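You operate a simulated robot arm through the tools that you are given. There is no shell and no other tool.

Carry out the task below with a simulated robot arm. There is one attempt and no reset: what you move stays moved.

## Task
Finish packing the basin: pad inside it, flap shut, paste along the edge, then seal it.
Fine: the brush goes back in its stand. Set down upright: carton brush. A coat counts when it lies all over at full strength: go over it till it gets no stronger.
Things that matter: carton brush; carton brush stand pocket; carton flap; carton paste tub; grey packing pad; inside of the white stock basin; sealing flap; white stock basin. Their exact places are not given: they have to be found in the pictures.

The check looks at the end state, three seconds after you hand in, the way a careful person would. Anything else that was tipped, shoved, dropped, spilled or broken makes it a failure. Lids that push on must go on centred and level and be pressed home; caps that screw on are set level and turned clockwise until they are tight.

## Robot
A 7-joint arm with a two-finger parallel gripper on a trunk, on a base that drives. Base frame: it is fixed to the floor where the robot stands at the start and does not move with it; the origin is under the middle of the robot, x ahead of it, y to its left, z up. Units: m, degrees, N and s.
With the tool pointing down near the work surface it reaches from about 0.3 to 0.72 m from the robot's upright axis, wherever it stands. Its first joint turns from -166.0 to 166.0 degrees. Places, roughly: carton brush [-0.5, 3.5, 1]; carton brush stand pocket [-0.5, 3.4, 0.8]; carton flap [-0.7, 3.7, 1.1]; carton paste tub [-0.5, 3.5, 0.8]; grey packing pad [-1, 3.75, 0.75]; inside of the white stock basin [-0.8, 3.7, 0.8]; sealing flap [-0.9, 3.6, 1]; white stock basin [-0.75, 3.75, 0.75]. Payload 3.43 kg.
The tool frame sits at the grasp point between the pads (the TCP): z along the fingers, y along the line on which they close. The tips reach 0.034 m beyond it. Largest opening 0.128 m; finger width 0.024, thickness 0.012; the body of the gripper, 0.048 by 0.13 m, starts 0.096 m behind the TCP.
Orientation is told as [roll, pitch, yaw] about the base's x, y, z axes, in that order, counted from this pose: with the fingers straight down and closing along the base's y, the tool's x points along the base's -x, its y along +y and its z along -z.

## Interface
- The arm moves only by the tool move_arm. Its argument "moves" is a list of rows, each an object of numbers (a shift or turn left out is 0, a gripper value left out holds the last): "wx", "wy", "wz": the turn, a rotation vector about the tool's x, y, z in degrees; "dx", "dy", "dz": the shift along the tool's x, y, z in m; "hand": the gripper command, from -1 (shut) to 1 (fully open), values between in proportion. In form: [{"wx": .., "wy": .., "wz": .., "dx": .., "dy": .., "dz": .., "hand": ..}, ...]. A call has 1 to 20 rows; each row shifts and turns the commanded pose from where the row before left it, along the tool's axes as they then stand. Each row takes 0.2 s and may step no farther than 0.05 m and 8.6 degrees from the row before; otherwise, or with a gripper value out of range, the whole call is refused. A pose out of reach is approached as far as the arm can. The call stops where the force on the tool passes 70 N (or 10 N more than at its start, if that is more) or the arm is blocked; 0.2 s more then pass. Each finger travels about 0.108 m/s and halts on what it meets, pressing with about 43 N; the grip force reading is that of the motor and also rises with nothing between the fingers. The clock runs only during rows and for 0.2 s after the last one: add rows that do not move to give the fingers time. It gives the time, the measured TCP pose, the force on the tool (base axes), the opening and the grip force at its end, in the units of the frame above (readings bear some noise), with the torque about the TCP (base axes, N m) and any sound that the robot's microphone picked up.
- Cameras (640 x 400 px; columns grow to the right, rows downward): "scene" is now at [-0.0002, 0.1404, 1.4516]; the picture's right is [0.01, -1.00, 0.00], its down [-0.53, -0.01, -0.85] and it looks along [0.85, 0.01, -0.53] (base axes); focal length 290 px, centre (320, 200). "wrist" rides on the gripper at [0.076, -0.011, -0.16] in the tool frame; the picture's right is [0.15, 0.99, 0.00], its down [-0.88, 0.13, -0.46] and it looks along [-0.45, 0.07, 0.89] (tool axes); focal length 234 px, centre (320, 200).
- grab_frame(camera): a new picture of that camera. The clock stands still meanwhile.
- move_column(by): slides the trunk up (or, below 0, down) by that many m; the arm and the scene camera ride with it, the base frame stays. It gives what a move gives, with no picture.
- roll_base(legs): drives the robot by 1 to 6 legs, each [ahead, left, turn to the left] in m, m and degrees, along the robot's own axes; the way and the turn of a leg run together, so that a leg with both is an arc; at most 1.5 m and 180 degrees a leg. The arm and the cameras ride along, it lands a little off, and it stops where it bumps. It gives what a move gives.
- head_to(pan, tilt): turns the head with the scene camera to pan (to the left, within 86 degrees either way) and tilt (down, from -29 to 69), counted from straight ahead of the robot. It gives what a move gives.
- point_at(camera, pixels): for up to 12 pixels [column, row] of the newest picture of that camera ("zoom" is the newest enlarged one), the place [x, y, z] in the base frame of the surface seen there, good to about 0.002 m. The clock stands still meanwhile.
- close_up(camera, box): a new picture of the part [left, top, right, bottom] of that camera's present view, enlarged. The clock stands still meanwhile.
- hand_in(): hands the job in; it is judged then, once.

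Open the gripper and draw the arm clear of the work before you hand the job in, unless the task says otherwise.

The tools are called as a command line: name --argument value ..., lists and objects as JSON in quotes. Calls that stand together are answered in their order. move_arm: Moves the arm, as the interface text tells. Its arguments: {"type":"object","properties":{"moves":{"type":"array"}},"required":["moves"]} The other tools are called the same way: move_column (by) slides the trunk up or down; roll_base (legs) drives the base; head_to (pan, tilt) turns the head that bears the scene camera; grab_frame (camera) takes a picture; point_at (camera, pixels) gives the place of the surface under pixels of a picture; close_up (camera, box) takes an enlarged picture of a part of a camera's view; hand_in () hands the job in.

At the start:

```text
time_s: 0.0
tool_pos: [0.451, 0.091, 1.0532]
tool_rot: [0.0, -0.1, -0.1]
wrist_force: [-0.1, 0.5, -0.1]
torque: [0.0, 0.03, 0.02]
finger_gap: 0.128
grasp_force: 0.1
trunk travel left (down, up): [-0.15, 0.174]
robot x, y, heading: [-0.0006, 0.0012, 0.2]
head pan, tilt: [0.8, 31.9]
```

scene: 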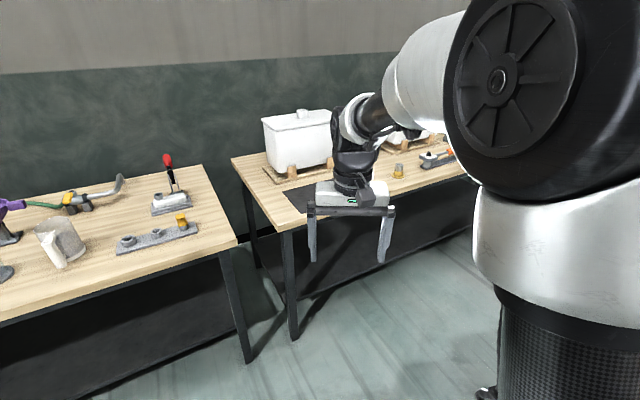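
wrist: 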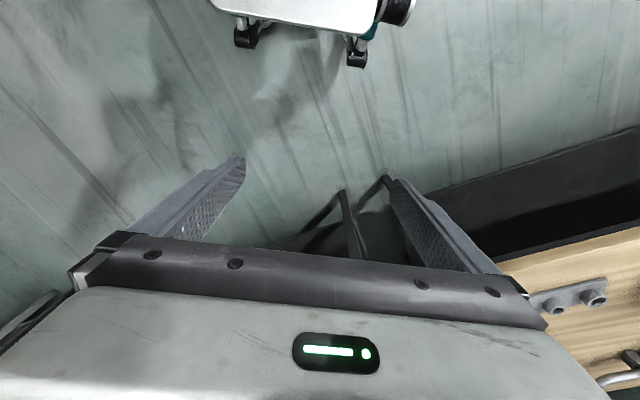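

The work lies about 3.7 m to the left of the robot; the present view only shows benches ahead. I turn the head left to look toward it.

head_to --pan 85 --tilt 15

grab_frame --camera "scene"

```text
time_s: 1.6
tool_pos: [0.4522, 0.0883, 1.0525]
tool_rot: [0.0, 0.0, 0.0]
wrist_force: [0.2, 0.5, -0.1]
torque: [0.0, -0.01, 0.0]
finger_gap: 0.128
grasp_force: 0.0
trunk travel left (down, up): [-0.15, 0.174]
robot x, y, heading: [0.0026, 0.0004, -0.1]
head pan, tilt: [85.0, 15.0]
```

```text
taken
```

scene: 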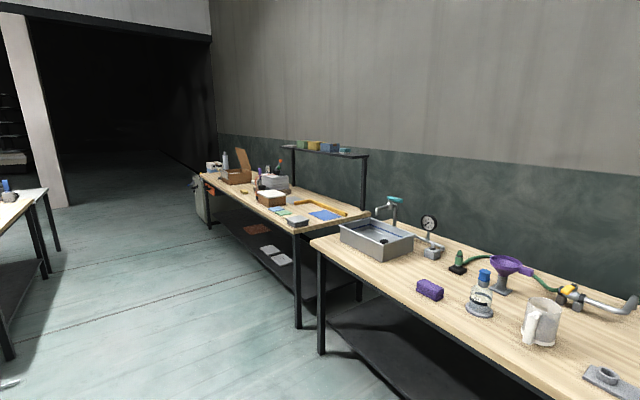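

The far bench at about (250,185) seems to be the place; I measure some points on it and zoom in.

point_at --camera "scene" --pixels '[[240, 165], [270, 198], [275, 183], [297, 228], [225, 162], [205, 178], [370, 212], [325, 215], [350, 240], [15, 200], [150, 250], [210, 225]]'

close_up --camera "scene" --box '[180, 130, 380, 255]'

```text
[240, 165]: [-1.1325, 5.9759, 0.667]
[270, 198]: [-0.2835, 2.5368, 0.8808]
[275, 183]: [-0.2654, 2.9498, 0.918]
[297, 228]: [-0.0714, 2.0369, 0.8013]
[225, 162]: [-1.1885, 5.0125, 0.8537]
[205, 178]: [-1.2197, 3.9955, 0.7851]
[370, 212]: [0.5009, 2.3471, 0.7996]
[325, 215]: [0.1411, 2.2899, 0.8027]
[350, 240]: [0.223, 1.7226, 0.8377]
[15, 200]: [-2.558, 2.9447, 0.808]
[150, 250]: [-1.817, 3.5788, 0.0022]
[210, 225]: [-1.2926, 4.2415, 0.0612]
```

```text
3.20 times, centred on (280, 192) of scene
```

zoom: 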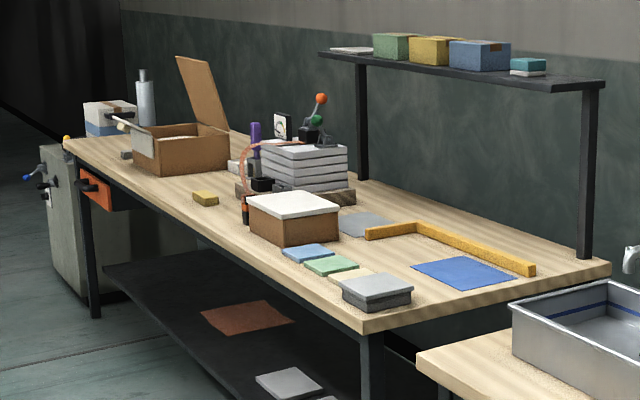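

The bench stands slanted, front edge from (-0.07,2.04) to about (-1.2,4.0). I check the floor along my way and the left table.

point_at --camera "scene" --pixels '[[48, 190], [10, 357], [58, 250], [5, 383], [43, 280], [30, 330], [100, 340], [200, 380], [195, 205], [207, 212], [68, 208], [60, 180]]'

head_to --pan 86 --tilt 45

grab_frame --camera "scene"

```text
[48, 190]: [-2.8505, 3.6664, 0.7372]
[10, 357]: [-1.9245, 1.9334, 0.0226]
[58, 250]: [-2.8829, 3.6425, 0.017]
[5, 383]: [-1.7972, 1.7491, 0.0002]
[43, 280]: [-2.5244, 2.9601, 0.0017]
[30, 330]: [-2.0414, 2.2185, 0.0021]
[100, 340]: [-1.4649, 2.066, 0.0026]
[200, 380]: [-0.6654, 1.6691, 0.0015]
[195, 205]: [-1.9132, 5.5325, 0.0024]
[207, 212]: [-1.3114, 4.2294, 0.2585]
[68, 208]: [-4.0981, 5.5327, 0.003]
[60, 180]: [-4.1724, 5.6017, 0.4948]
```

```text
time_s: 2.5
tool_pos: [0.4521, 0.0899, 1.0516]
tool_rot: [-0.1, 0.0, 0.0]
wrist_force: [0.0, 0.7, 0.3]
torque: [-0.03, 0.01, -0.02]
finger_gap: 0.128
grasp_force: 0.0
trunk travel left (down, up): [-0.15, 0.174]
robot x, y, heading: [0.0042, 0.0028, 0.0]
head pan, tilt: [85.9, 45.0]
```

```text
taken
```

scene: 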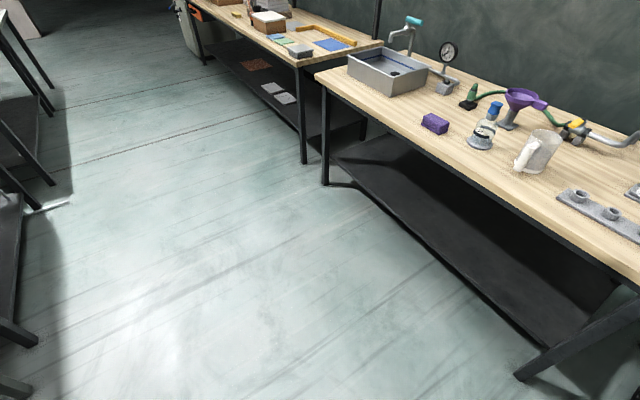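

A clear corridor lies between the left tables and the right benches. I measure its sides.

point_at --camera "scene" --pixels '[[35, 340], [22, 195], [40, 207], [52, 183], [28, 392], [72, 200], [325, 182], [303, 162], [518, 378], [320, 72], [5, 310], [150, 390]]'

```text
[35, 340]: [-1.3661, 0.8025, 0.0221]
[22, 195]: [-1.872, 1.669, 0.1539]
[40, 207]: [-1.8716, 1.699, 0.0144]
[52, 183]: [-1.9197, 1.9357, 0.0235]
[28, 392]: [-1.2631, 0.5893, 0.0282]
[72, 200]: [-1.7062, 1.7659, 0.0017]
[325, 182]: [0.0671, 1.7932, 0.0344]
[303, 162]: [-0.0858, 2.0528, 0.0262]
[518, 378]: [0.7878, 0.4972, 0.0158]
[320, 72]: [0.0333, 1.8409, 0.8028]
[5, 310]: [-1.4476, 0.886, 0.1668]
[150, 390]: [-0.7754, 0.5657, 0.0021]
```

Corridor width is ~1.8 m. I drive leftward/backward along its middle, stop well short of the bench and turn to face it.

roll_base --legs '[[-0.45, 0.95, 0], [-0.45, 1.0, 0], [-0.7, 1.2, 0], [0, 0, 30]]'

head_to --pan 0 --tilt 30

grab_frame --camera "scene"

```text
time_s: 34.3
tool_pos: [-1.2808, 3.4312, 1.0536]
tool_rot: [0.0, 0.1, 30.4]
wrist_force: [0.6, 0.2, 0.4]
torque: [0.02, -0.01, 0.0]
finger_gap: 0.1282
grasp_force: 0.2
trunk travel left (down, up): [-0.15, 0.174]
robot x, y, heading: [-1.6227, 3.1262, 30.5]
head pan, tilt: [85.9, 45.0]
```

```text
time_s: 35.9
tool_pos: [-1.281, 3.4312, 1.0522]
tool_rot: [0.0, 0.0, 30.4]
wrist_force: [0.6, 0.2, -0.8]
torque: [0.02, 0.0, -0.03]
finger_gap: 0.1278
grasp_force: 0.1
trunk travel left (down, up): [-0.15, 0.174]
robot x, y, heading: [-1.6239, 3.1254, 30.6]
head pan, tilt: [0.0, 30.0]
```

```text
taken
```

scene: 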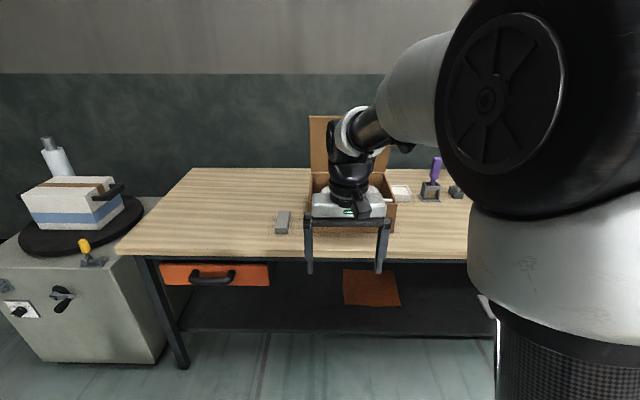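

The carton sits at (350,190), grey pad at (283,222), paste tub at (401,192), brush stand with purple handle at (433,185), with the gripper in the way. I move the hand right to unveil the carton.

move_arm --moves '[{"dy": -0.045}, {"dy": -0.045}, {"dy": -0.045}, {"dy": -0.045}, {"dy": -0.045}, {"dy": -0.045}, {"dy": -0.045}, {"dy": -0.045}]'

grab_frame --camera "scene"

close_up --camera "scene" --box '[260, 100, 480, 240]'

```text
time_s: 37.7
tool_pos: [-1.0985, 3.121, 1.0515]
tool_rot: [0.0, 0.0, 30.3]
wrist_force: [-0.8, 0.6, 0.7]
torque: [-0.01, -0.01, -0.01]
finger_gap: 0.1282
grasp_force: 0.1
trunk travel left (down, up): [-0.15, 0.174]
robot x, y, heading: [-1.6227, 3.1228, 30.4]
head pan, tilt: [0.0, 30.0]
```

```text
taken
```

scene: 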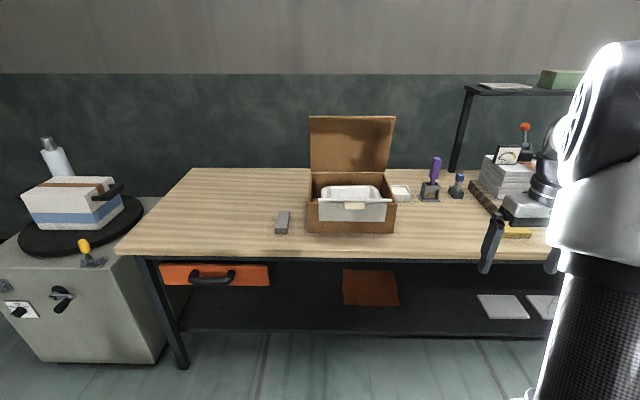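

```text
2.86 times, centred on (370, 170) of scene
```

zoom: 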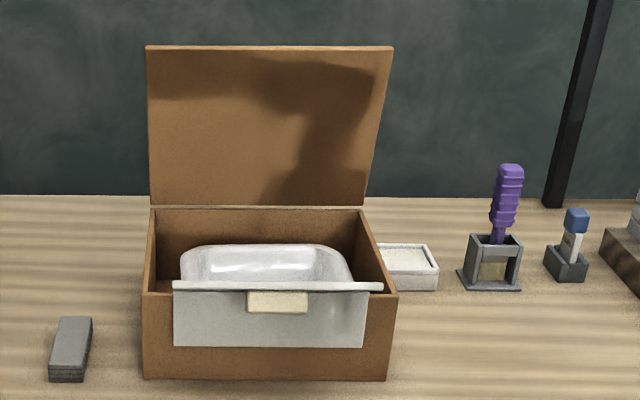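

I measure points on the carton, pad, tub, brushes and sealing flap.

point_at --camera "zoom" --pixels '[[148, 47], [393, 48], [152, 205], [365, 205], [143, 292], [397, 292], [144, 377], [388, 379], [175, 286], [380, 287], [277, 302], [270, 340]]'

point_at --camera "zoom" --pixels '[[185, 345], [360, 347], [270, 250], [270, 272], [72, 320], [56, 375], [410, 260], [437, 265], [510, 170], [500, 238], [495, 270], [575, 215]]'

```text
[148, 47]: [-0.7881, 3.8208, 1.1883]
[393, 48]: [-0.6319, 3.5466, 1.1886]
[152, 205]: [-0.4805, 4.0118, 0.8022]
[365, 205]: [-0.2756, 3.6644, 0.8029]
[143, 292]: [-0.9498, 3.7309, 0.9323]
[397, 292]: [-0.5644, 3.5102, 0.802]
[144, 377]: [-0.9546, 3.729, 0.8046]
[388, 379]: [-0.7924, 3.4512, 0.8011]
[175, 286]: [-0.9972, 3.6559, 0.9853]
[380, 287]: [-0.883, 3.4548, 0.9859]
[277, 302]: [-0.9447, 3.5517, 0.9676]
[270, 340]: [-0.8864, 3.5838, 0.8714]
```

```text
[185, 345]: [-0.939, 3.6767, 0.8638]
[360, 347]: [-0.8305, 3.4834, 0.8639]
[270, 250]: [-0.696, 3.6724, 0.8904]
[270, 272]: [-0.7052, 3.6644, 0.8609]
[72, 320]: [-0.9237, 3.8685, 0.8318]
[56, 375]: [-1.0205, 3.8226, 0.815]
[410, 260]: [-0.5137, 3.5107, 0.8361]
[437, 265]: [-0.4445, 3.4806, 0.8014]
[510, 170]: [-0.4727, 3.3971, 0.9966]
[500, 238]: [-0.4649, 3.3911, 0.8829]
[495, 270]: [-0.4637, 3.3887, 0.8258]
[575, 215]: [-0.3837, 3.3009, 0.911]
```

The carton front is 0.88 m from my axis, so I need to come nearer. I use the wrist camera to find how far the base front protrudes.

grab_frame --camera "wrist"

point_at --camera "scene" --pixels '[[350, 118], [350, 168], [315, 170], [388, 170], [220, 257], [430, 255], [180, 330], [300, 334], [210, 275], [330, 200], [375, 203], [365, 290]]'

```text
taken
```

wrist: 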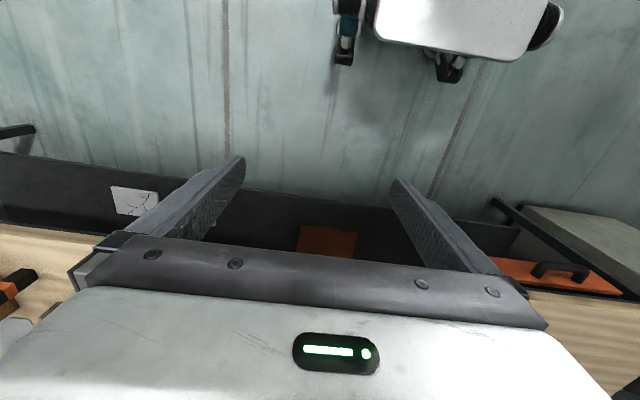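

```text
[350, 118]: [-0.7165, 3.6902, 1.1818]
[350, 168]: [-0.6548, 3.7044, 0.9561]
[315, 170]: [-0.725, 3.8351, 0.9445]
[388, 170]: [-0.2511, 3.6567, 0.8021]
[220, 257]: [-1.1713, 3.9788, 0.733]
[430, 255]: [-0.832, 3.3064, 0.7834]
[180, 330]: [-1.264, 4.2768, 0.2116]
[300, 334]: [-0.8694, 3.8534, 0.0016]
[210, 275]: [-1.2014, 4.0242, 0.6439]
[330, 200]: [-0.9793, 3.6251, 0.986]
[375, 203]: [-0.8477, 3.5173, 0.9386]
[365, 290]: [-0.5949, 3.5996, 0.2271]
```

I measure the base's front edge and wheels in the wrist picture to see how close I can stand.

point_at --camera "wrist" --pixels '[[380, 38], [520, 55], [450, 52], [447, 75], [343, 58], [552, 25], [450, 5], [340, 5], [130, 200], [420, 235]]'

```text
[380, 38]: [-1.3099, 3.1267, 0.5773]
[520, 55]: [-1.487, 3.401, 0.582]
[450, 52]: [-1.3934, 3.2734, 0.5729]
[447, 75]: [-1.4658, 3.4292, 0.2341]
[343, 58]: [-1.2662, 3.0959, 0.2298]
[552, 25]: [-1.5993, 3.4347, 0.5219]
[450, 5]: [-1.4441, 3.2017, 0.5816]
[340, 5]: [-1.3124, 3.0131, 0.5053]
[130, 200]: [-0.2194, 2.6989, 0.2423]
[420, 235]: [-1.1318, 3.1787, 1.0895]
```

The base front protrudes ~0.30 m; bench edge is 0.79 m ahead. I raise the hand a little and drive 0.42 m ahead and 0.07 m right.

move_arm --moves '[{"dz": -0.045}, {"dz": -0.045}]'

roll_base --legs '[[0.42, -0.07, 0]]'

head_to --pan 0 --tilt 45

grab_frame --camera "scene"

grab_frame --camera "wrist"

```text
time_s: 38.3
tool_pos: [-1.0993, 3.1206, 1.1434]
tool_rot: [0.0, -0.1, 30.4]
wrist_force: [0.1, -0.3, -0.1]
torque: [-0.03, 0.03, -0.01]
finger_gap: 0.1279
grasp_force: 0.0
trunk travel left (down, up): [-0.15, 0.174]
robot x, y, heading: [-1.623, 3.1251, 30.6]
head pan, tilt: [0.0, 30.0]
```

```text
time_s: 40.9
tool_pos: [-0.7039, 3.2729, 1.1431]
tool_rot: [0.0, 0.0, 30.6]
wrist_force: [-0.3, -0.3, -0.9]
torque: [0.0, 0.02, -0.02]
finger_gap: 0.1281
grasp_force: 0.0
trunk travel left (down, up): [-0.15, 0.174]
robot x, y, heading: [-1.2262, 3.2749, 30.8]
head pan, tilt: [0.0, 30.0]
```

```text
time_s: 41.7
tool_pos: [-0.7042, 3.2735, 1.1432]
tool_rot: [0.0, 0.0, 30.8]
wrist_force: [-0.5, -1.5, -0.8]
torque: [-0.02, 0.0, -0.04]
finger_gap: 0.1281
grasp_force: 0.0
trunk travel left (down, up): [-0.15, 0.174]
robot x, y, heading: [-1.2331, 3.2738, 30.9]
head pan, tilt: [0.0, 45.0]
```

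```text
taken
```

scene: 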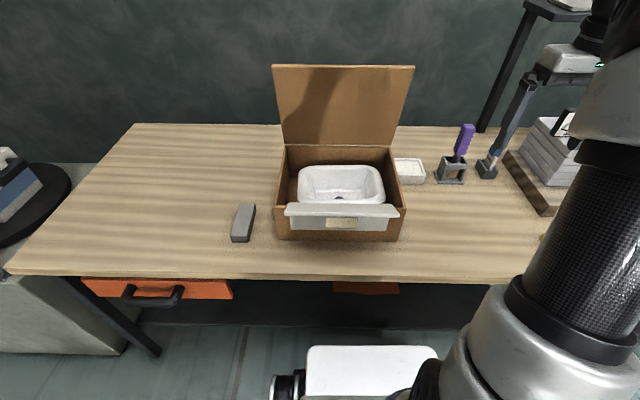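

```text
taken
```

wrist: 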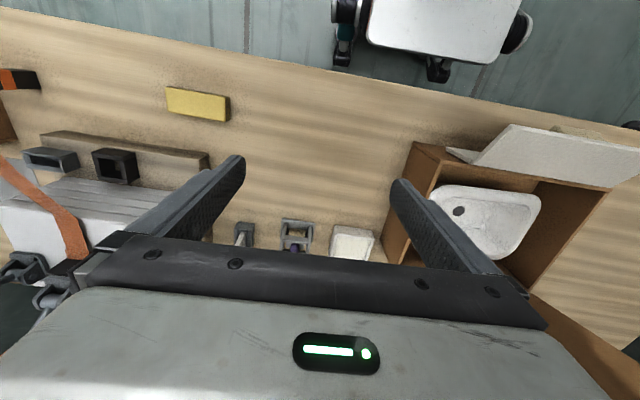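

Now the whole work is in view. I enlarge the carton and the brush area.

close_up --camera "scene" --box '[220, 50, 420, 250]'

close_up --camera "scene" --box '[380, 110, 520, 200]'

close_up --camera "wrist" --box '[380, 100, 640, 280]'

```text
2.00 times, centred on (320, 150) of scene
```

zoom: 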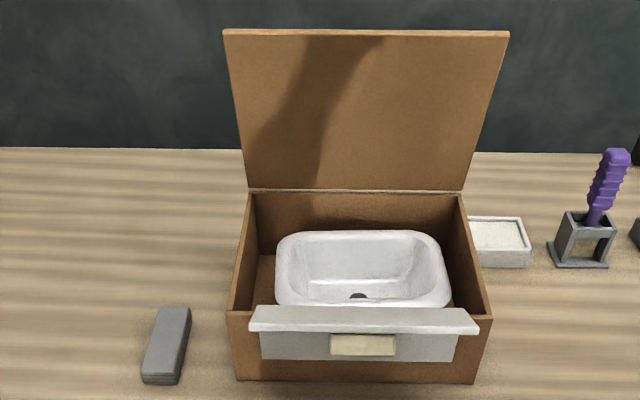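

```text
4.44 times, centred on (450, 155) of scene
```

zoom: 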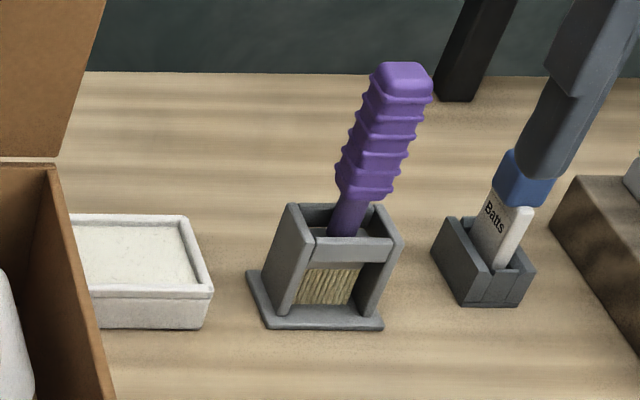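

```text
2.22 times, centred on (510, 190) of wrist
```

zoom: 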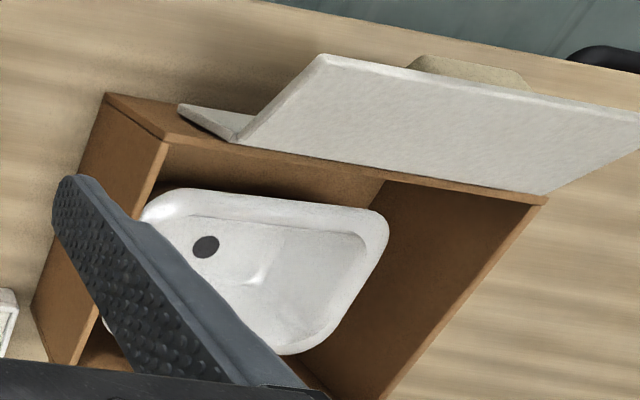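

The sealing flap is an L: a front panel hinged low on the carton's front with a lip that would lie over the shut lid's front edge. I zoom onto it to measure it.

close_up --camera "scene" --box '[265, 150, 415, 250]'

point_at --camera "zoom" --pixels '[[90, 230], [560, 230], [90, 270], [560, 275], [320, 230], [320, 275], [200, 290], [460, 290], [200, 335], [460, 340], [330, 300], [330, 330]]'

```text
4.00 times, centred on (340, 200) of scene
```

zoom: 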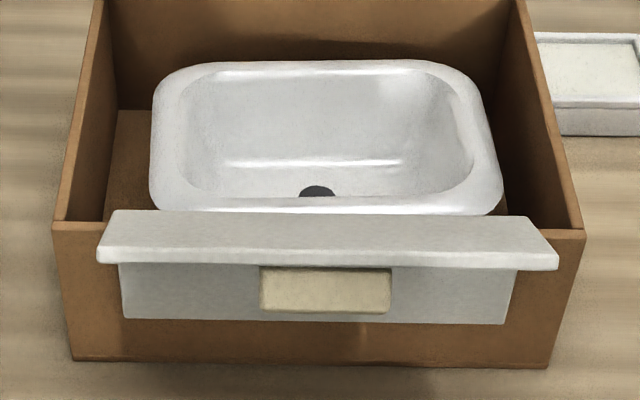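

```text
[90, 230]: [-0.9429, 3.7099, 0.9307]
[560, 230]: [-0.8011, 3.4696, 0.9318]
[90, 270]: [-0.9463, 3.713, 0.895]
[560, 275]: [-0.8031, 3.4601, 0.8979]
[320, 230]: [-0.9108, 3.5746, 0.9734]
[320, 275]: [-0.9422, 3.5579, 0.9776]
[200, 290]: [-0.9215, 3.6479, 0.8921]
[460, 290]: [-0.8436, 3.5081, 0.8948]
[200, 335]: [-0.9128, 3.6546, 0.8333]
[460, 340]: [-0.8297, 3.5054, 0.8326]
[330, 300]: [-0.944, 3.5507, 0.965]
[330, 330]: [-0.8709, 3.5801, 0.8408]
```

I measure the flap's slab from the wrist view for its exact tilt.

close_up --camera "wrist" --box '[380, 100, 640, 280]'

point_at --camera "zoom" --pixels '[[325, 62], [245, 135], [330, 148], [400, 155], [450, 85], [460, 60], [430, 62], [630, 120], [540, 185], [200, 115], [235, 120], [420, 110]]'

point_at --camera "zoom" --pixels '[[150, 140], [110, 95], [545, 200], [220, 200], [300, 200], [300, 260], [205, 245], [370, 215], [160, 200], [290, 340], [100, 230], [440, 180]]'

```text
2.22 times, centred on (510, 190) of wrist
```

zoom: 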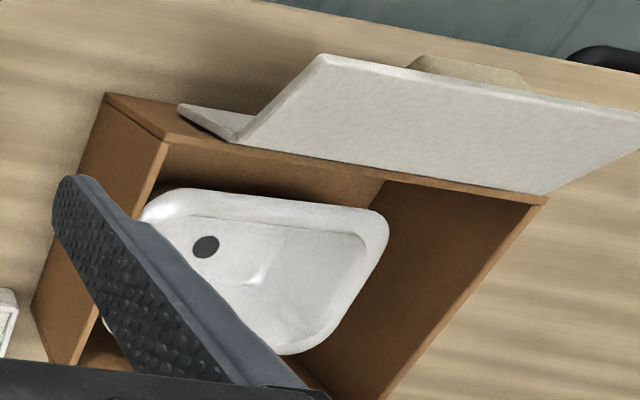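

```text
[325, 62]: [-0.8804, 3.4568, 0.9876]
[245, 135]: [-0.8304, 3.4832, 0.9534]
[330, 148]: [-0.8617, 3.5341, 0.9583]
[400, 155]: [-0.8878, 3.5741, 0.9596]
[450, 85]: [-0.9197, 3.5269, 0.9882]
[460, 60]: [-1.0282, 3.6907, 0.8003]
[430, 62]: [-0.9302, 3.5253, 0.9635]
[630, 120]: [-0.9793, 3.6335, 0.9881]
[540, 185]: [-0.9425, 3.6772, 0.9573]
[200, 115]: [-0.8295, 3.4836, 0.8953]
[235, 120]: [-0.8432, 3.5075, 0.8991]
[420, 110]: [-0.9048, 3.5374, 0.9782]
```

```text
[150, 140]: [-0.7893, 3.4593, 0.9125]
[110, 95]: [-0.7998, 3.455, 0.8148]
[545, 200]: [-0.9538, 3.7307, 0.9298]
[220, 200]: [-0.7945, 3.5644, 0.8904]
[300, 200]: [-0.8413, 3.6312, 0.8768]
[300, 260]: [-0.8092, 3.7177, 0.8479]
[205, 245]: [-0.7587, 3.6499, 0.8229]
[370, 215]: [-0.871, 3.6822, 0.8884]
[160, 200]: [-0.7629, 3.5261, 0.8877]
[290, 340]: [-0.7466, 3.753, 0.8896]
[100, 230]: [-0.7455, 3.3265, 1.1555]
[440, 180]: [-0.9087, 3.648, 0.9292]
```

The flap hinges at the top of the front plate (n≈1.045, z≈0.95) and leans outward. Now the pad: I zoom on it to measure its size and direction.

close_up --camera "scene" --box '[210, 185, 290, 255]'

grab_frame --camera "scene"

```text
5.71 times, centred on (250, 220) of scene
```

zoom: 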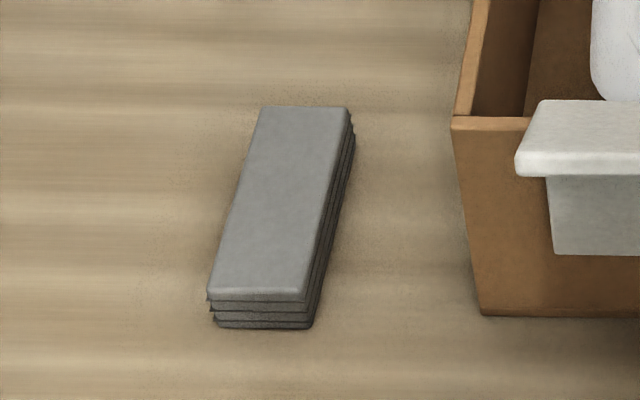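

```text
taken
```

scene: 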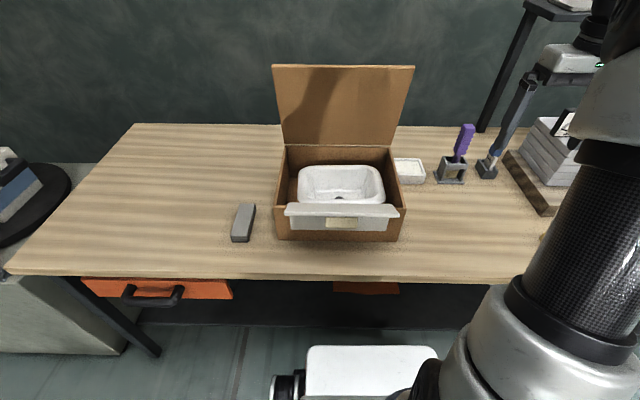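

I get the pad corners from the zoom.

point_at --camera "zoom" --pixels '[[265, 112], [343, 113], [213, 292], [303, 296], [278, 200], [260, 315], [340, 200], [450, 125], [482, 312]]'

point_at --camera "scene" --pixels '[[302, 172], [380, 170], [340, 175], [340, 185], [302, 196], [383, 198], [341, 198], [290, 165], [340, 160], [397, 165], [405, 207], [280, 145]]'

```text
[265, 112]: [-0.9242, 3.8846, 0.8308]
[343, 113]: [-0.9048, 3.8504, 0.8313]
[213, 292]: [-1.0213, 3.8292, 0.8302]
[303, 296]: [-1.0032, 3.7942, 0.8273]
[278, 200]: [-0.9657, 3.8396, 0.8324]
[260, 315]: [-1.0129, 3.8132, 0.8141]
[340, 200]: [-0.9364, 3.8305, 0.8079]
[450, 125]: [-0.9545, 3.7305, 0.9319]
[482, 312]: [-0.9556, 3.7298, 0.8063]
```

```text
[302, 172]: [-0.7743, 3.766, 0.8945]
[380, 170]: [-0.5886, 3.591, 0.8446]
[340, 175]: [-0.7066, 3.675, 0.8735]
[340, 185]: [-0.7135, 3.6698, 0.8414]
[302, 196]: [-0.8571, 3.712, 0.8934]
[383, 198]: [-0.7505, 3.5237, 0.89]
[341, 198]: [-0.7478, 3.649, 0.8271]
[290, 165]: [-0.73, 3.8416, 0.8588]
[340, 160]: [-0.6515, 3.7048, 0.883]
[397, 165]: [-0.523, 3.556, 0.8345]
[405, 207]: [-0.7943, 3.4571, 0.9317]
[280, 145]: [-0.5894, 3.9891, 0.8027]
```

The pad is 0.112 × 0.040 × 0.031 m, long axis along the robot's heading. Before grasping I map the basin's inside to choose how the pad should lie.

close_up --camera "wrist" --box '[420, 150, 560, 270]'

point_at --camera "wrist" --pixels '[[470, 190], [468, 197], [466, 205], [490, 195], [490, 203], [490, 212], [490, 222], [490, 235], [510, 200], [510, 212], [510, 225], [510, 240]]'

point_at --camera "wrist" --pixels '[[500, 190], [500, 245], [520, 205], [528, 205], [535, 205], [520, 230], [525, 220], [480, 225], [475, 215], [450, 190], [445, 195], [500, 255]]'

```text
3.33 times, centred on (490, 210) of wrist
```

zoom: 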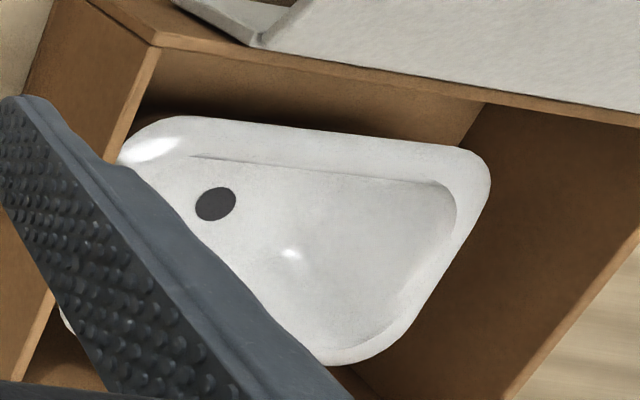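

```text
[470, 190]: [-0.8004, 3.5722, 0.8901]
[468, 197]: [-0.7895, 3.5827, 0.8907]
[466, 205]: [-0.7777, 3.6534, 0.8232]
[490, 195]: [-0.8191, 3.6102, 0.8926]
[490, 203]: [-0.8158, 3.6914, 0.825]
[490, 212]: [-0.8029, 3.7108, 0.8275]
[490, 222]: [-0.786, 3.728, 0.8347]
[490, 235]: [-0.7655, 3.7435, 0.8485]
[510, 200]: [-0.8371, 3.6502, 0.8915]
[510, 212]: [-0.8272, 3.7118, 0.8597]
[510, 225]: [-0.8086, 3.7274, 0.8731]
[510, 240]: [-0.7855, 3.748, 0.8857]
```

```text
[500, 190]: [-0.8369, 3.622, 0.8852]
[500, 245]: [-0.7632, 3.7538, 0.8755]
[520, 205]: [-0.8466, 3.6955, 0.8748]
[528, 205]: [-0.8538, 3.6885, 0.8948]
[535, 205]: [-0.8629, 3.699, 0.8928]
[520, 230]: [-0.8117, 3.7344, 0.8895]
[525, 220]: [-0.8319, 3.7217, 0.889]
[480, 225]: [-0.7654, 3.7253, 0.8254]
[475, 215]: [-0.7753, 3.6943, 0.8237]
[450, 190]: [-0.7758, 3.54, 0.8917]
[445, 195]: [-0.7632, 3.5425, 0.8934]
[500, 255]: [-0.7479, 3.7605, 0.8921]
```

The basin floor (z≈0.824) is only ~0.10 m deep front-to-back, so the pad must lie along the basin's long side. I move the hand over the pad at (-0.963, 3.840).

move_arm --moves '[{"dy": 0.0476}, {"dy": 0.0476}, {"dy": 0.0476}, {"dy": 0.0476}, {"dy": 0.0476}, {"dy": 0.0476}, {"dy": 0.0476}, {"dy": 0.0476}, {"dy": 0.0476}, {"dy": 0.0476}, {"dy": 0.0476}, {"dy": 0.0476}, {"dy": 0.0478, "dx": -0.03}, {"dx": -0.037}, {"dz": 0.045}, {"dz": 0.045}, {"dz": 0.045}]'

grab_frame --camera "wrist"

grab_frame --camera "scene"

```text
refused: row 13 steps farther than a row can; nothing moved
```

```text
taken
```

wrist: 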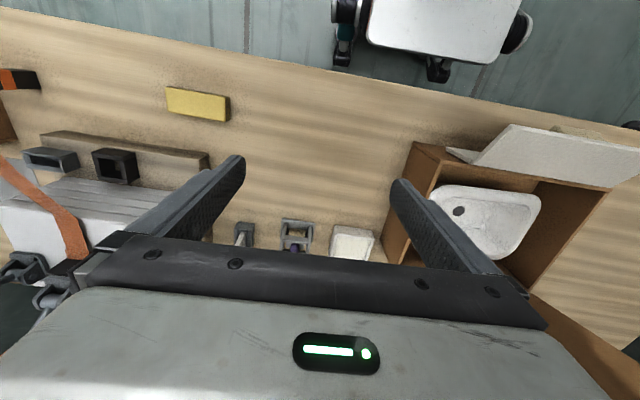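

```text
taken
```

scene: 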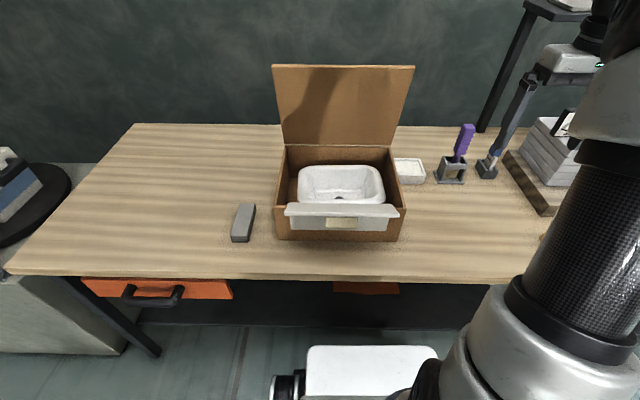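

A row was too long; I split the last step.

move_arm --moves '[{"dy": 0.0476}, {"dy": 0.0476}, {"dy": 0.0476}, {"dy": 0.0476}, {"dy": 0.0476}, {"dy": 0.0476}, {"dy": 0.0476}, {"dy": 0.0476}, {"dy": 0.0476}, {"dy": 0.0476}, {"dy": 0.0476}, {"dy": 0.0476}, {"dy": 0.0478}, {"dx": -0.03}, {"dx": -0.037}, {"dz": 0.045}, {"dz": 0.045}, {"dz": 0.045}]'

grab_frame --camera "wrist"

grab_frame --camera "scene"

```text
time_s: 45.5
tool_pos: [-0.9625, 3.8413, 1.0076]
tool_rot: [0.0, -0.1, 30.6]
wrist_force: [0.4, -0.4, 0.0]
torque: [0.01, -0.01, 0.01]
finger_gap: 0.1279
grasp_force: 0.0
trunk travel left (down, up): [-0.15, 0.174]
robot x, y, heading: [-1.2301, 3.2723, 30.6]
head pan, tilt: [0.0, 45.0]
```

```text
taken
```

wrist: 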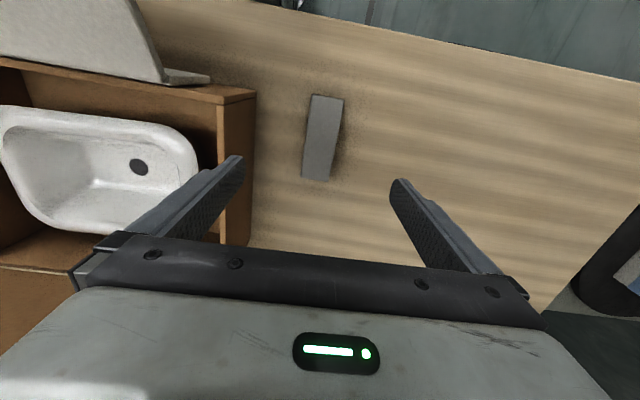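

```text
taken
```

scene: 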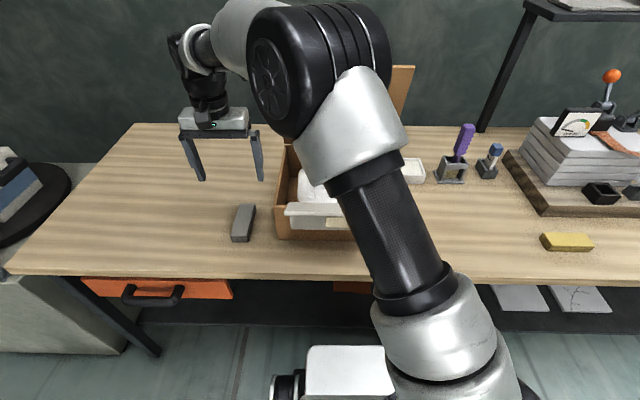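

The pad is centred between the fingers (322,137). I narrow the opening to ~8 cm (the carton wall is close), descend to TCP z 0.839 and grip.

move_arm --moves '[{"hand": 0.25}, {"dz": 0.042}, {"dz": 0.042}, {"dz": 0.042}, {"dz": 0.042}, {}]'

grab_frame --camera "wrist"

```text
time_s: 46.9
tool_pos: [-0.9635, 3.8404, 0.8403]
tool_rot: [0.0, 0.0, 30.7]
wrist_force: [0.2, -0.3, -0.1]
torque: [-0.01, 0.01, -0.01]
finger_gap: 0.08
grasp_force: 0.1
trunk travel left (down, up): [-0.15, 0.174]
robot x, y, heading: [-1.228, 3.272, 30.8]
head pan, tilt: [0.0, 45.0]
```

```text
taken
```

wrist: 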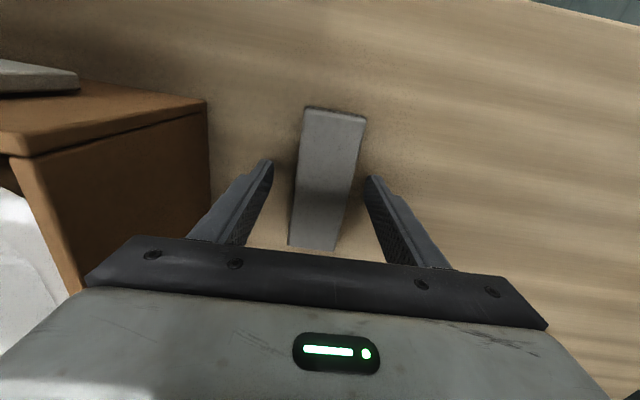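

The fingers straddle the pad. I close on it and lift.

move_arm --moves '[{"hand": -0.6}, {}, {}, {}, {"dz": -0.02}, {"dz": -0.04}, {"dz": -0.045}, {"dz": -0.045}]'

grab_frame --camera "wrist"

```text
time_s: 48.7
tool_pos: [-0.9616, 3.8398, 0.99]
tool_rot: [0.0, 0.0, 30.6]
wrist_force: [-0.5, 0.4, -0.2]
torque: [0.02, 0.03, 0.03]
finger_gap: 0.0436
grasp_force: 42.5
trunk travel left (down, up): [-0.15, 0.174]
robot x, y, heading: [-1.2324, 3.2769, 30.8]
head pan, tilt: [0.0, 45.0]
```

```text
taken
```

wrist: 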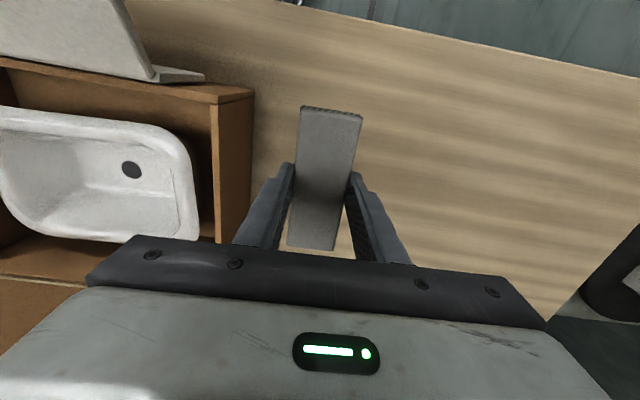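

Pad held (gap 0.0436). I lift and turn the hand 90° so the pad's long side runs along the basin's.

move_arm --moves '[{"dz": -0.045}, {"dz": -0.045}, {"wz": 8.2}, {"wz": 8.2}, {"wz": 8.2}, {"wz": 8.2}, {"wz": 8.2}, {"wz": 8.2}, {"wz": 8.2}, {"wz": 8.2}, {"wz": 8.2}, {"wz": 8.2}, {"wz": 8.2}, {}]'

grab_frame --camera "wrist"

grab_frame --camera "scene"

```text
time_s: 51.7
tool_pos: [-0.9625, 3.8401, 1.0801]
tool_rot: [0.0, 0.0, -59.6]
wrist_force: [-0.5, 0.8, -0.9]
torque: [0.01, 0.01, 0.01]
finger_gap: 0.0435
grasp_force: 43.2
trunk travel left (down, up): [-0.15, 0.174]
robot x, y, heading: [-1.2277, 3.2743, 30.7]
head pan, tilt: [0.0, 45.0]
```

```text
taken
```

wrist: 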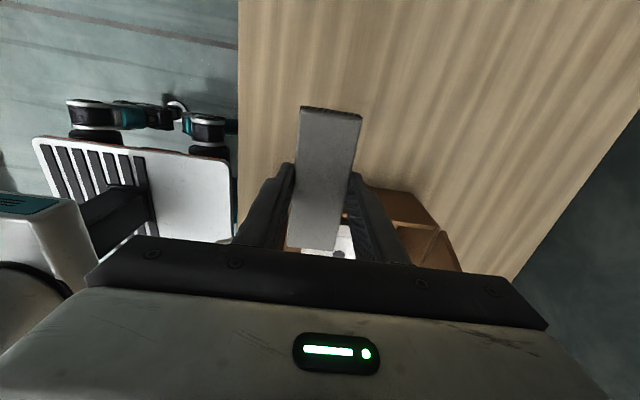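

```text
taken
```

scene: 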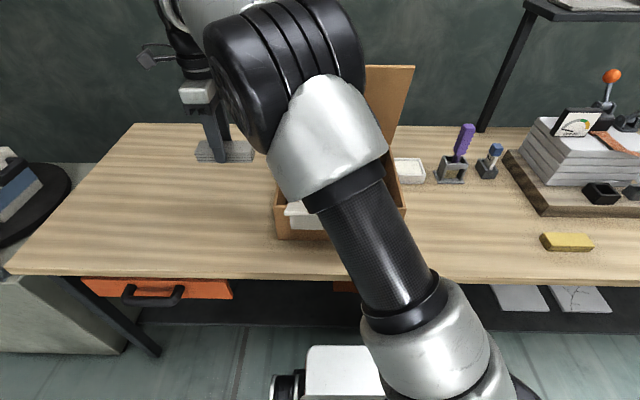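

Rotation fine. I carry the pad over the basin's front half (staying clear of the leaning lid), tilt the hand 12° back toward me, and come partly down.

move_arm --moves '[{"dx": -0.0442, "dy": 0.002}, {"dx": -0.0442, "dy": 0.002}, {"dx": -0.0442, "dy": 0.002}, {"dx": -0.0442, "dy": 0.002}, {"dx": -0.0442, "dy": 0.002}, {"dx": -0.0442, "dy": 0.002}, {"wx": -6}, {"wx": -6}, {"dy": -0.0076, "dz": 0.0359}, {"dy": -0.0076, "dz": 0.0359}, {"dy": -0.0076, "dz": 0.0359}, {}]'

grab_frame --camera "wrist"

grab_frame --camera "scene"

```text
time_s: 54.3
tool_pos: [-0.8171, 3.6168, 0.9713]
tool_rot: [11.9, 0.1, -59.4]
wrist_force: [-0.3, 0.7, -0.6]
torque: [-0.01, 0.0, 0.01]
finger_gap: 0.0432
grasp_force: 42.7
trunk travel left (down, up): [-0.15, 0.174]
robot x, y, heading: [-1.2317, 3.2735, 30.5]
head pan, tilt: [0.0, 45.0]
```

```text
taken
```

wrist: 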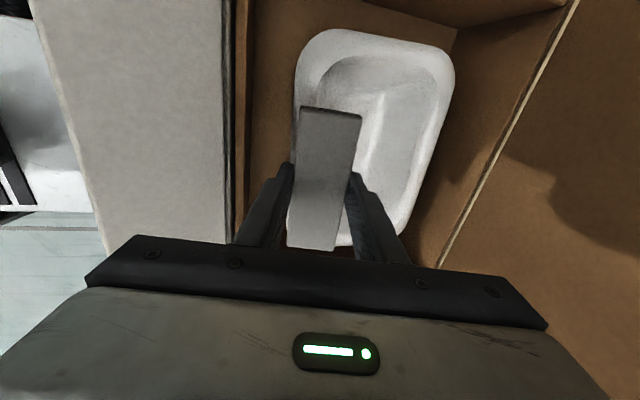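

```text
taken
```

scene: 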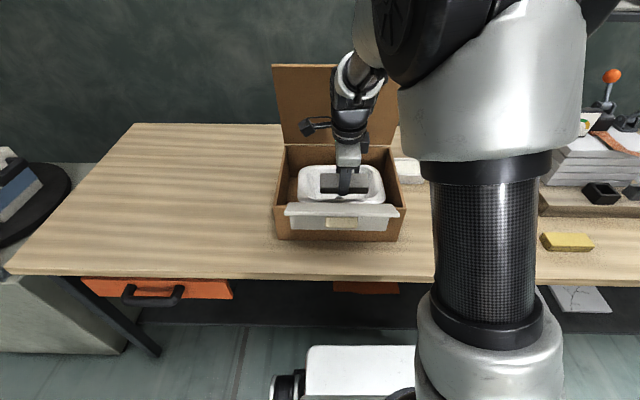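

The pad hangs over the basin's front. I measure the basin's rims from the wrist view to centre the placement.

point_at --camera "wrist" --pixels '[[297, 90], [318, 90], [452, 80], [440, 85], [375, 32], [375, 58], [432, 130], [418, 170], [400, 110], [385, 120], [370, 160], [330, 135]]'

```text
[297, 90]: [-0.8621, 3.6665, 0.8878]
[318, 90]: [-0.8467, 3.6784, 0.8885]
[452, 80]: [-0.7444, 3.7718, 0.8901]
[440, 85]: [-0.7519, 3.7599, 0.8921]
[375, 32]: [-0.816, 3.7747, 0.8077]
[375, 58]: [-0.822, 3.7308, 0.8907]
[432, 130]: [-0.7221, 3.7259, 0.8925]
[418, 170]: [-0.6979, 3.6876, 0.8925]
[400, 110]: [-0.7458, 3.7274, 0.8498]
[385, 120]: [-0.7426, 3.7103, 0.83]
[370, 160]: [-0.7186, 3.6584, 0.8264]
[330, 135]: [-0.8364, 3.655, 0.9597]
```

Floor spans n≈1.137–1.233, so I centre the pad at n 1.183 and lower it in steps to just above the floor.

move_arm --moves '[{"dy": 0.0252, "dz": 0.0258}, {"dy": 0.0222, "dz": 0.0252}, {"dy": -0.0062, "dz": 0.0293}, {"dy": -0.005, "dz": 0.0235}, {"dy": -0.0012, "dz": 0.006}, {}]'

grab_frame --camera "wrist"

grab_frame --camera "scene"

```text
time_s: 55.7
tool_pos: [-0.7658, 3.6468, 0.8694]
tool_rot: [12.0, 0.0, -59.5]
wrist_force: [-0.2, 0.1, -0.5]
torque: [-0.03, 0.01, 0.0]
finger_gap: 0.0437
grasp_force: 42.3
trunk travel left (down, up): [-0.15, 0.174]
robot x, y, heading: [-1.2272, 3.2767, 30.7]
head pan, tilt: [0.0, 45.0]
```

```text
taken
```

wrist: 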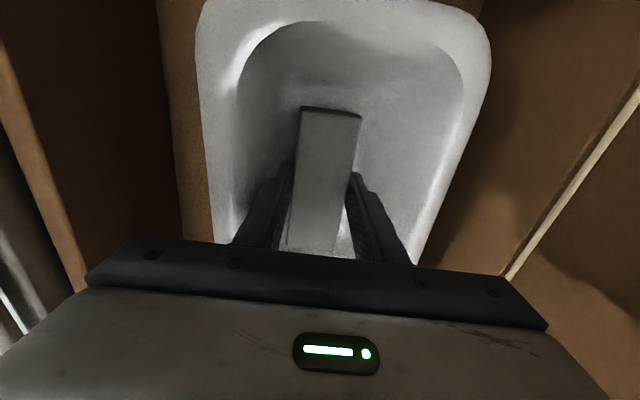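

```text
taken
```

scene: 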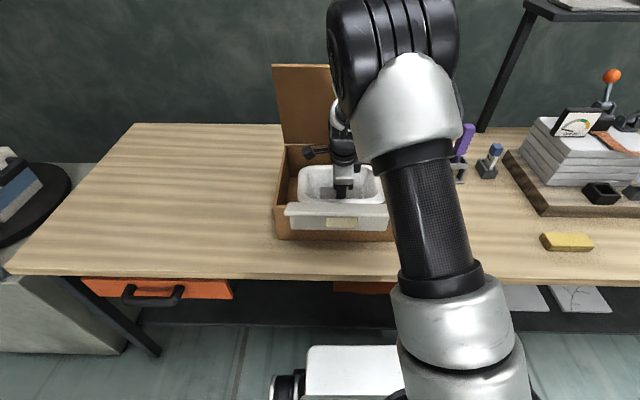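

The pad hovers ~5 mm over the floor, clear of the walls. I lower a touch more and open the fingers slightly.

move_arm --moves '[{"dy": -0.001, "dz": 0.004}, {}, {"hand": -0.15}, {"hand": -0.05}, {}, {"dy": 0.005, "dz": -0.0235}, {"dy": 0.0062, "dz": -0.0293}, {"dy": 0.005, "dz": -0.03}, {}]'

grab_frame --camera "wrist"

```text
time_s: 57.7
tool_pos: [-0.768, 3.6448, 0.9524]
tool_rot: [11.9, 0.0, -59.4]
wrist_force: [-0.6, 0.7, 0.4]
torque: [0.0, -0.03, 0.0]
finger_gap: 0.0607
grasp_force: 0.0
trunk travel left (down, up): [-0.15, 0.174]
robot x, y, heading: [-1.2311, 3.2765, 31.0]
head pan, tilt: [0.0, 45.0]
```

```text
taken
```

wrist: 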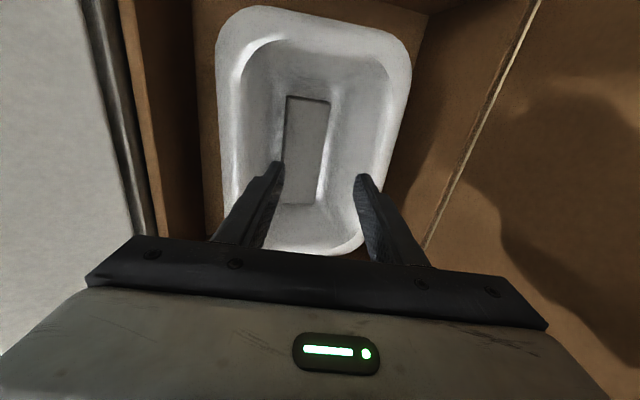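

The pad lies in the basin at (307,145). I check that it is level.

point_at --camera "wrist" --pixels '[[293, 102], [324, 105], [290, 150], [318, 150], [300, 190], [305, 125], [340, 150], [265, 140]]'

```text
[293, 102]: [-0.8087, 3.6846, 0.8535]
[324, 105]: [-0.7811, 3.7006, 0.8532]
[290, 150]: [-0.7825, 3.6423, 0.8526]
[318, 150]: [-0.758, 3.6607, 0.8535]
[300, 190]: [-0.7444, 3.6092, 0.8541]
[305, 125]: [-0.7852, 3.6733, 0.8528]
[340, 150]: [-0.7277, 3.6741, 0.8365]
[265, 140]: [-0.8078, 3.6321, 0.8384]
```

The pad lies level (z 0.853). I withdraw up and back, straighten the hand, and turn it back to yaw 30°.

move_arm --moves '[{"dy": -0.0112, "dz": -0.0433}, {"dy": -0.0112, "dz": -0.0433}, {"dy": -0.0112, "dz": -0.0433}, {"dy": -0.0112, "dz": -0.0433}, {"dy": -0.0112, "dz": -0.0433}, {"wx": 6}, {"wx": 6}, {"wz": -8.2}, {"wz": -8.2}, {"wz": -8.2}, {"wz": -8.2}, {"wz": -8.2}, {"wz": -8.2}, {"wz": -8.2}, {"wz": -8.2}, {"wz": -8.2}, {"wz": -8.2}, {"wz": -8.2}, {}]'

grab_frame --camera "wrist"

grab_frame --camera "scene"

```text
time_s: 61.7
tool_pos: [-0.8556, 3.5952, 1.1504]
tool_rot: [0.0, 0.0, 30.8]
wrist_force: [-0.8, 0.0, 0.1]
torque: [0.01, 0.05, -0.01]
finger_gap: 0.061
grasp_force: 0.1
trunk travel left (down, up): [-0.15, 0.174]
robot x, y, heading: [-1.232, 3.2744, 30.8]
head pan, tilt: [0.0, 45.0]
```

```text
taken
```

wrist: 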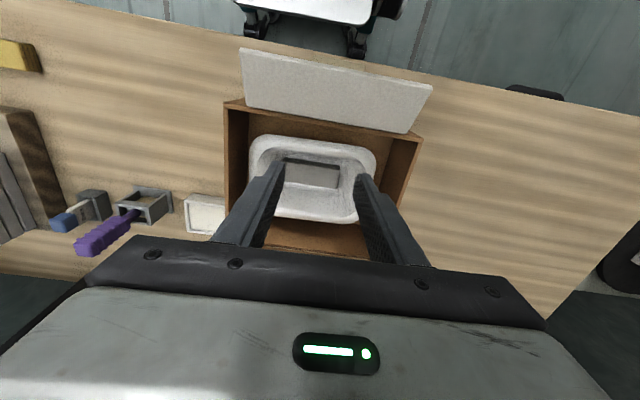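

```text
taken
```

scene: 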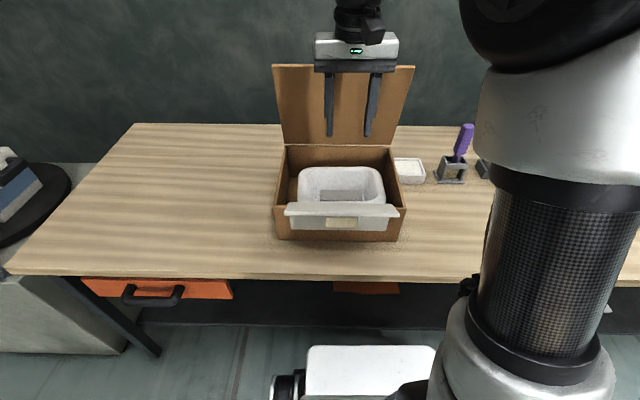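

The hand is before the lid. I raise it so the tips clear the lid's top (1.19) and go over behind it.

move_arm --moves '[{"dz": -0.04}, {"dz": -0.04}, {"dz": -0.035}, {"dx": -0.045}, {"dx": -0.045}, {"dx": -0.045}, {"dx": -0.045}, {"dx": -0.043}, {}]'

grab_frame --camera "wrist"

grab_frame --camera "scene"

```text
time_s: 63.7
tool_pos: [-0.751, 3.6522, 1.2361]
tool_rot: [0.0, 0.0, 30.7]
wrist_force: [-0.3, 0.5, 0.3]
torque: [0.01, 0.01, 0.02]
finger_gap: 0.061
grasp_force: 0.1
out of reach, approached as far as the arm can: row 6, 7, 8
trunk travel left (down, up): [-0.15, 0.174]
robot x, y, heading: [-1.2309, 3.275, 30.8]
head pan, tilt: [0.0, 45.0]
```

```text
taken
```

wrist: 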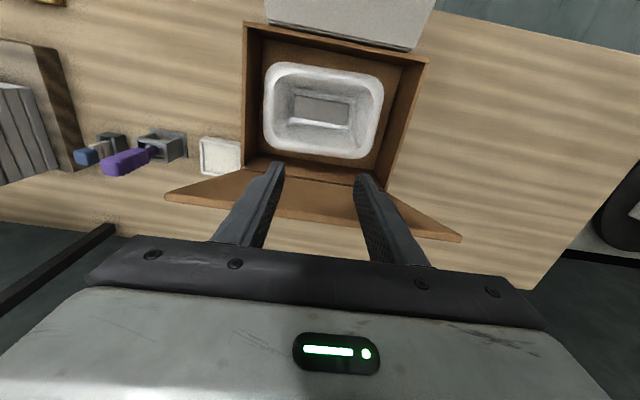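

```text
taken
```

scene: 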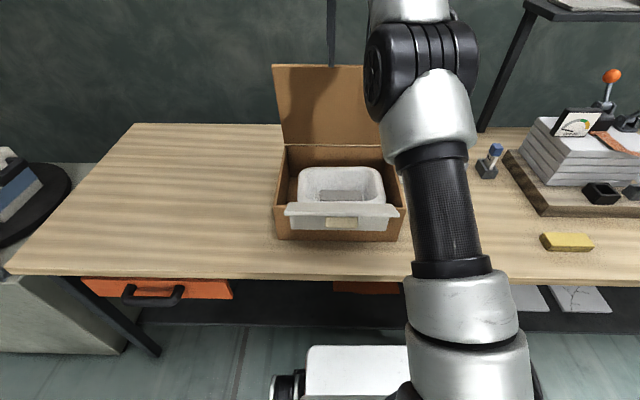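

The arm ran out of reach at this height (n 1.196, z 1.236). I raise the trunk 0.17 m, which gives more reach at that height.

move_column --by 0.17

move_arm --moves '[{}]'

```text
time_s: 65.6
tool_pos: [-0.7519, 3.6527, 1.4075]
tool_rot: [0.0, -0.2, 30.7]
wrist_force: [0.3, 0.1, 0.5]
torque: [0.02, -0.01, 0.01]
finger_gap: 0.061
grasp_force: 0.1
trunk travel left (down, up): [-0.32, 0.004]
robot x, y, heading: [-1.2276, 3.2759, 30.9]
head pan, tilt: [0.0, 45.0]
```

```text
time_s: 66.0
tool_pos: [-0.7508, 3.6523, 1.4069]
tool_rot: [0.0, -0.1, 30.8]
wrist_force: [0.5, 0.8, -0.2]
torque: [0.01, -0.02, 0.03]
finger_gap: 0.0609
grasp_force: 0.0
trunk travel left (down, up): [-0.32, 0.004]
robot x, y, heading: [-1.2295, 3.2743, 30.6]
head pan, tilt: [0.0, 45.0]
```

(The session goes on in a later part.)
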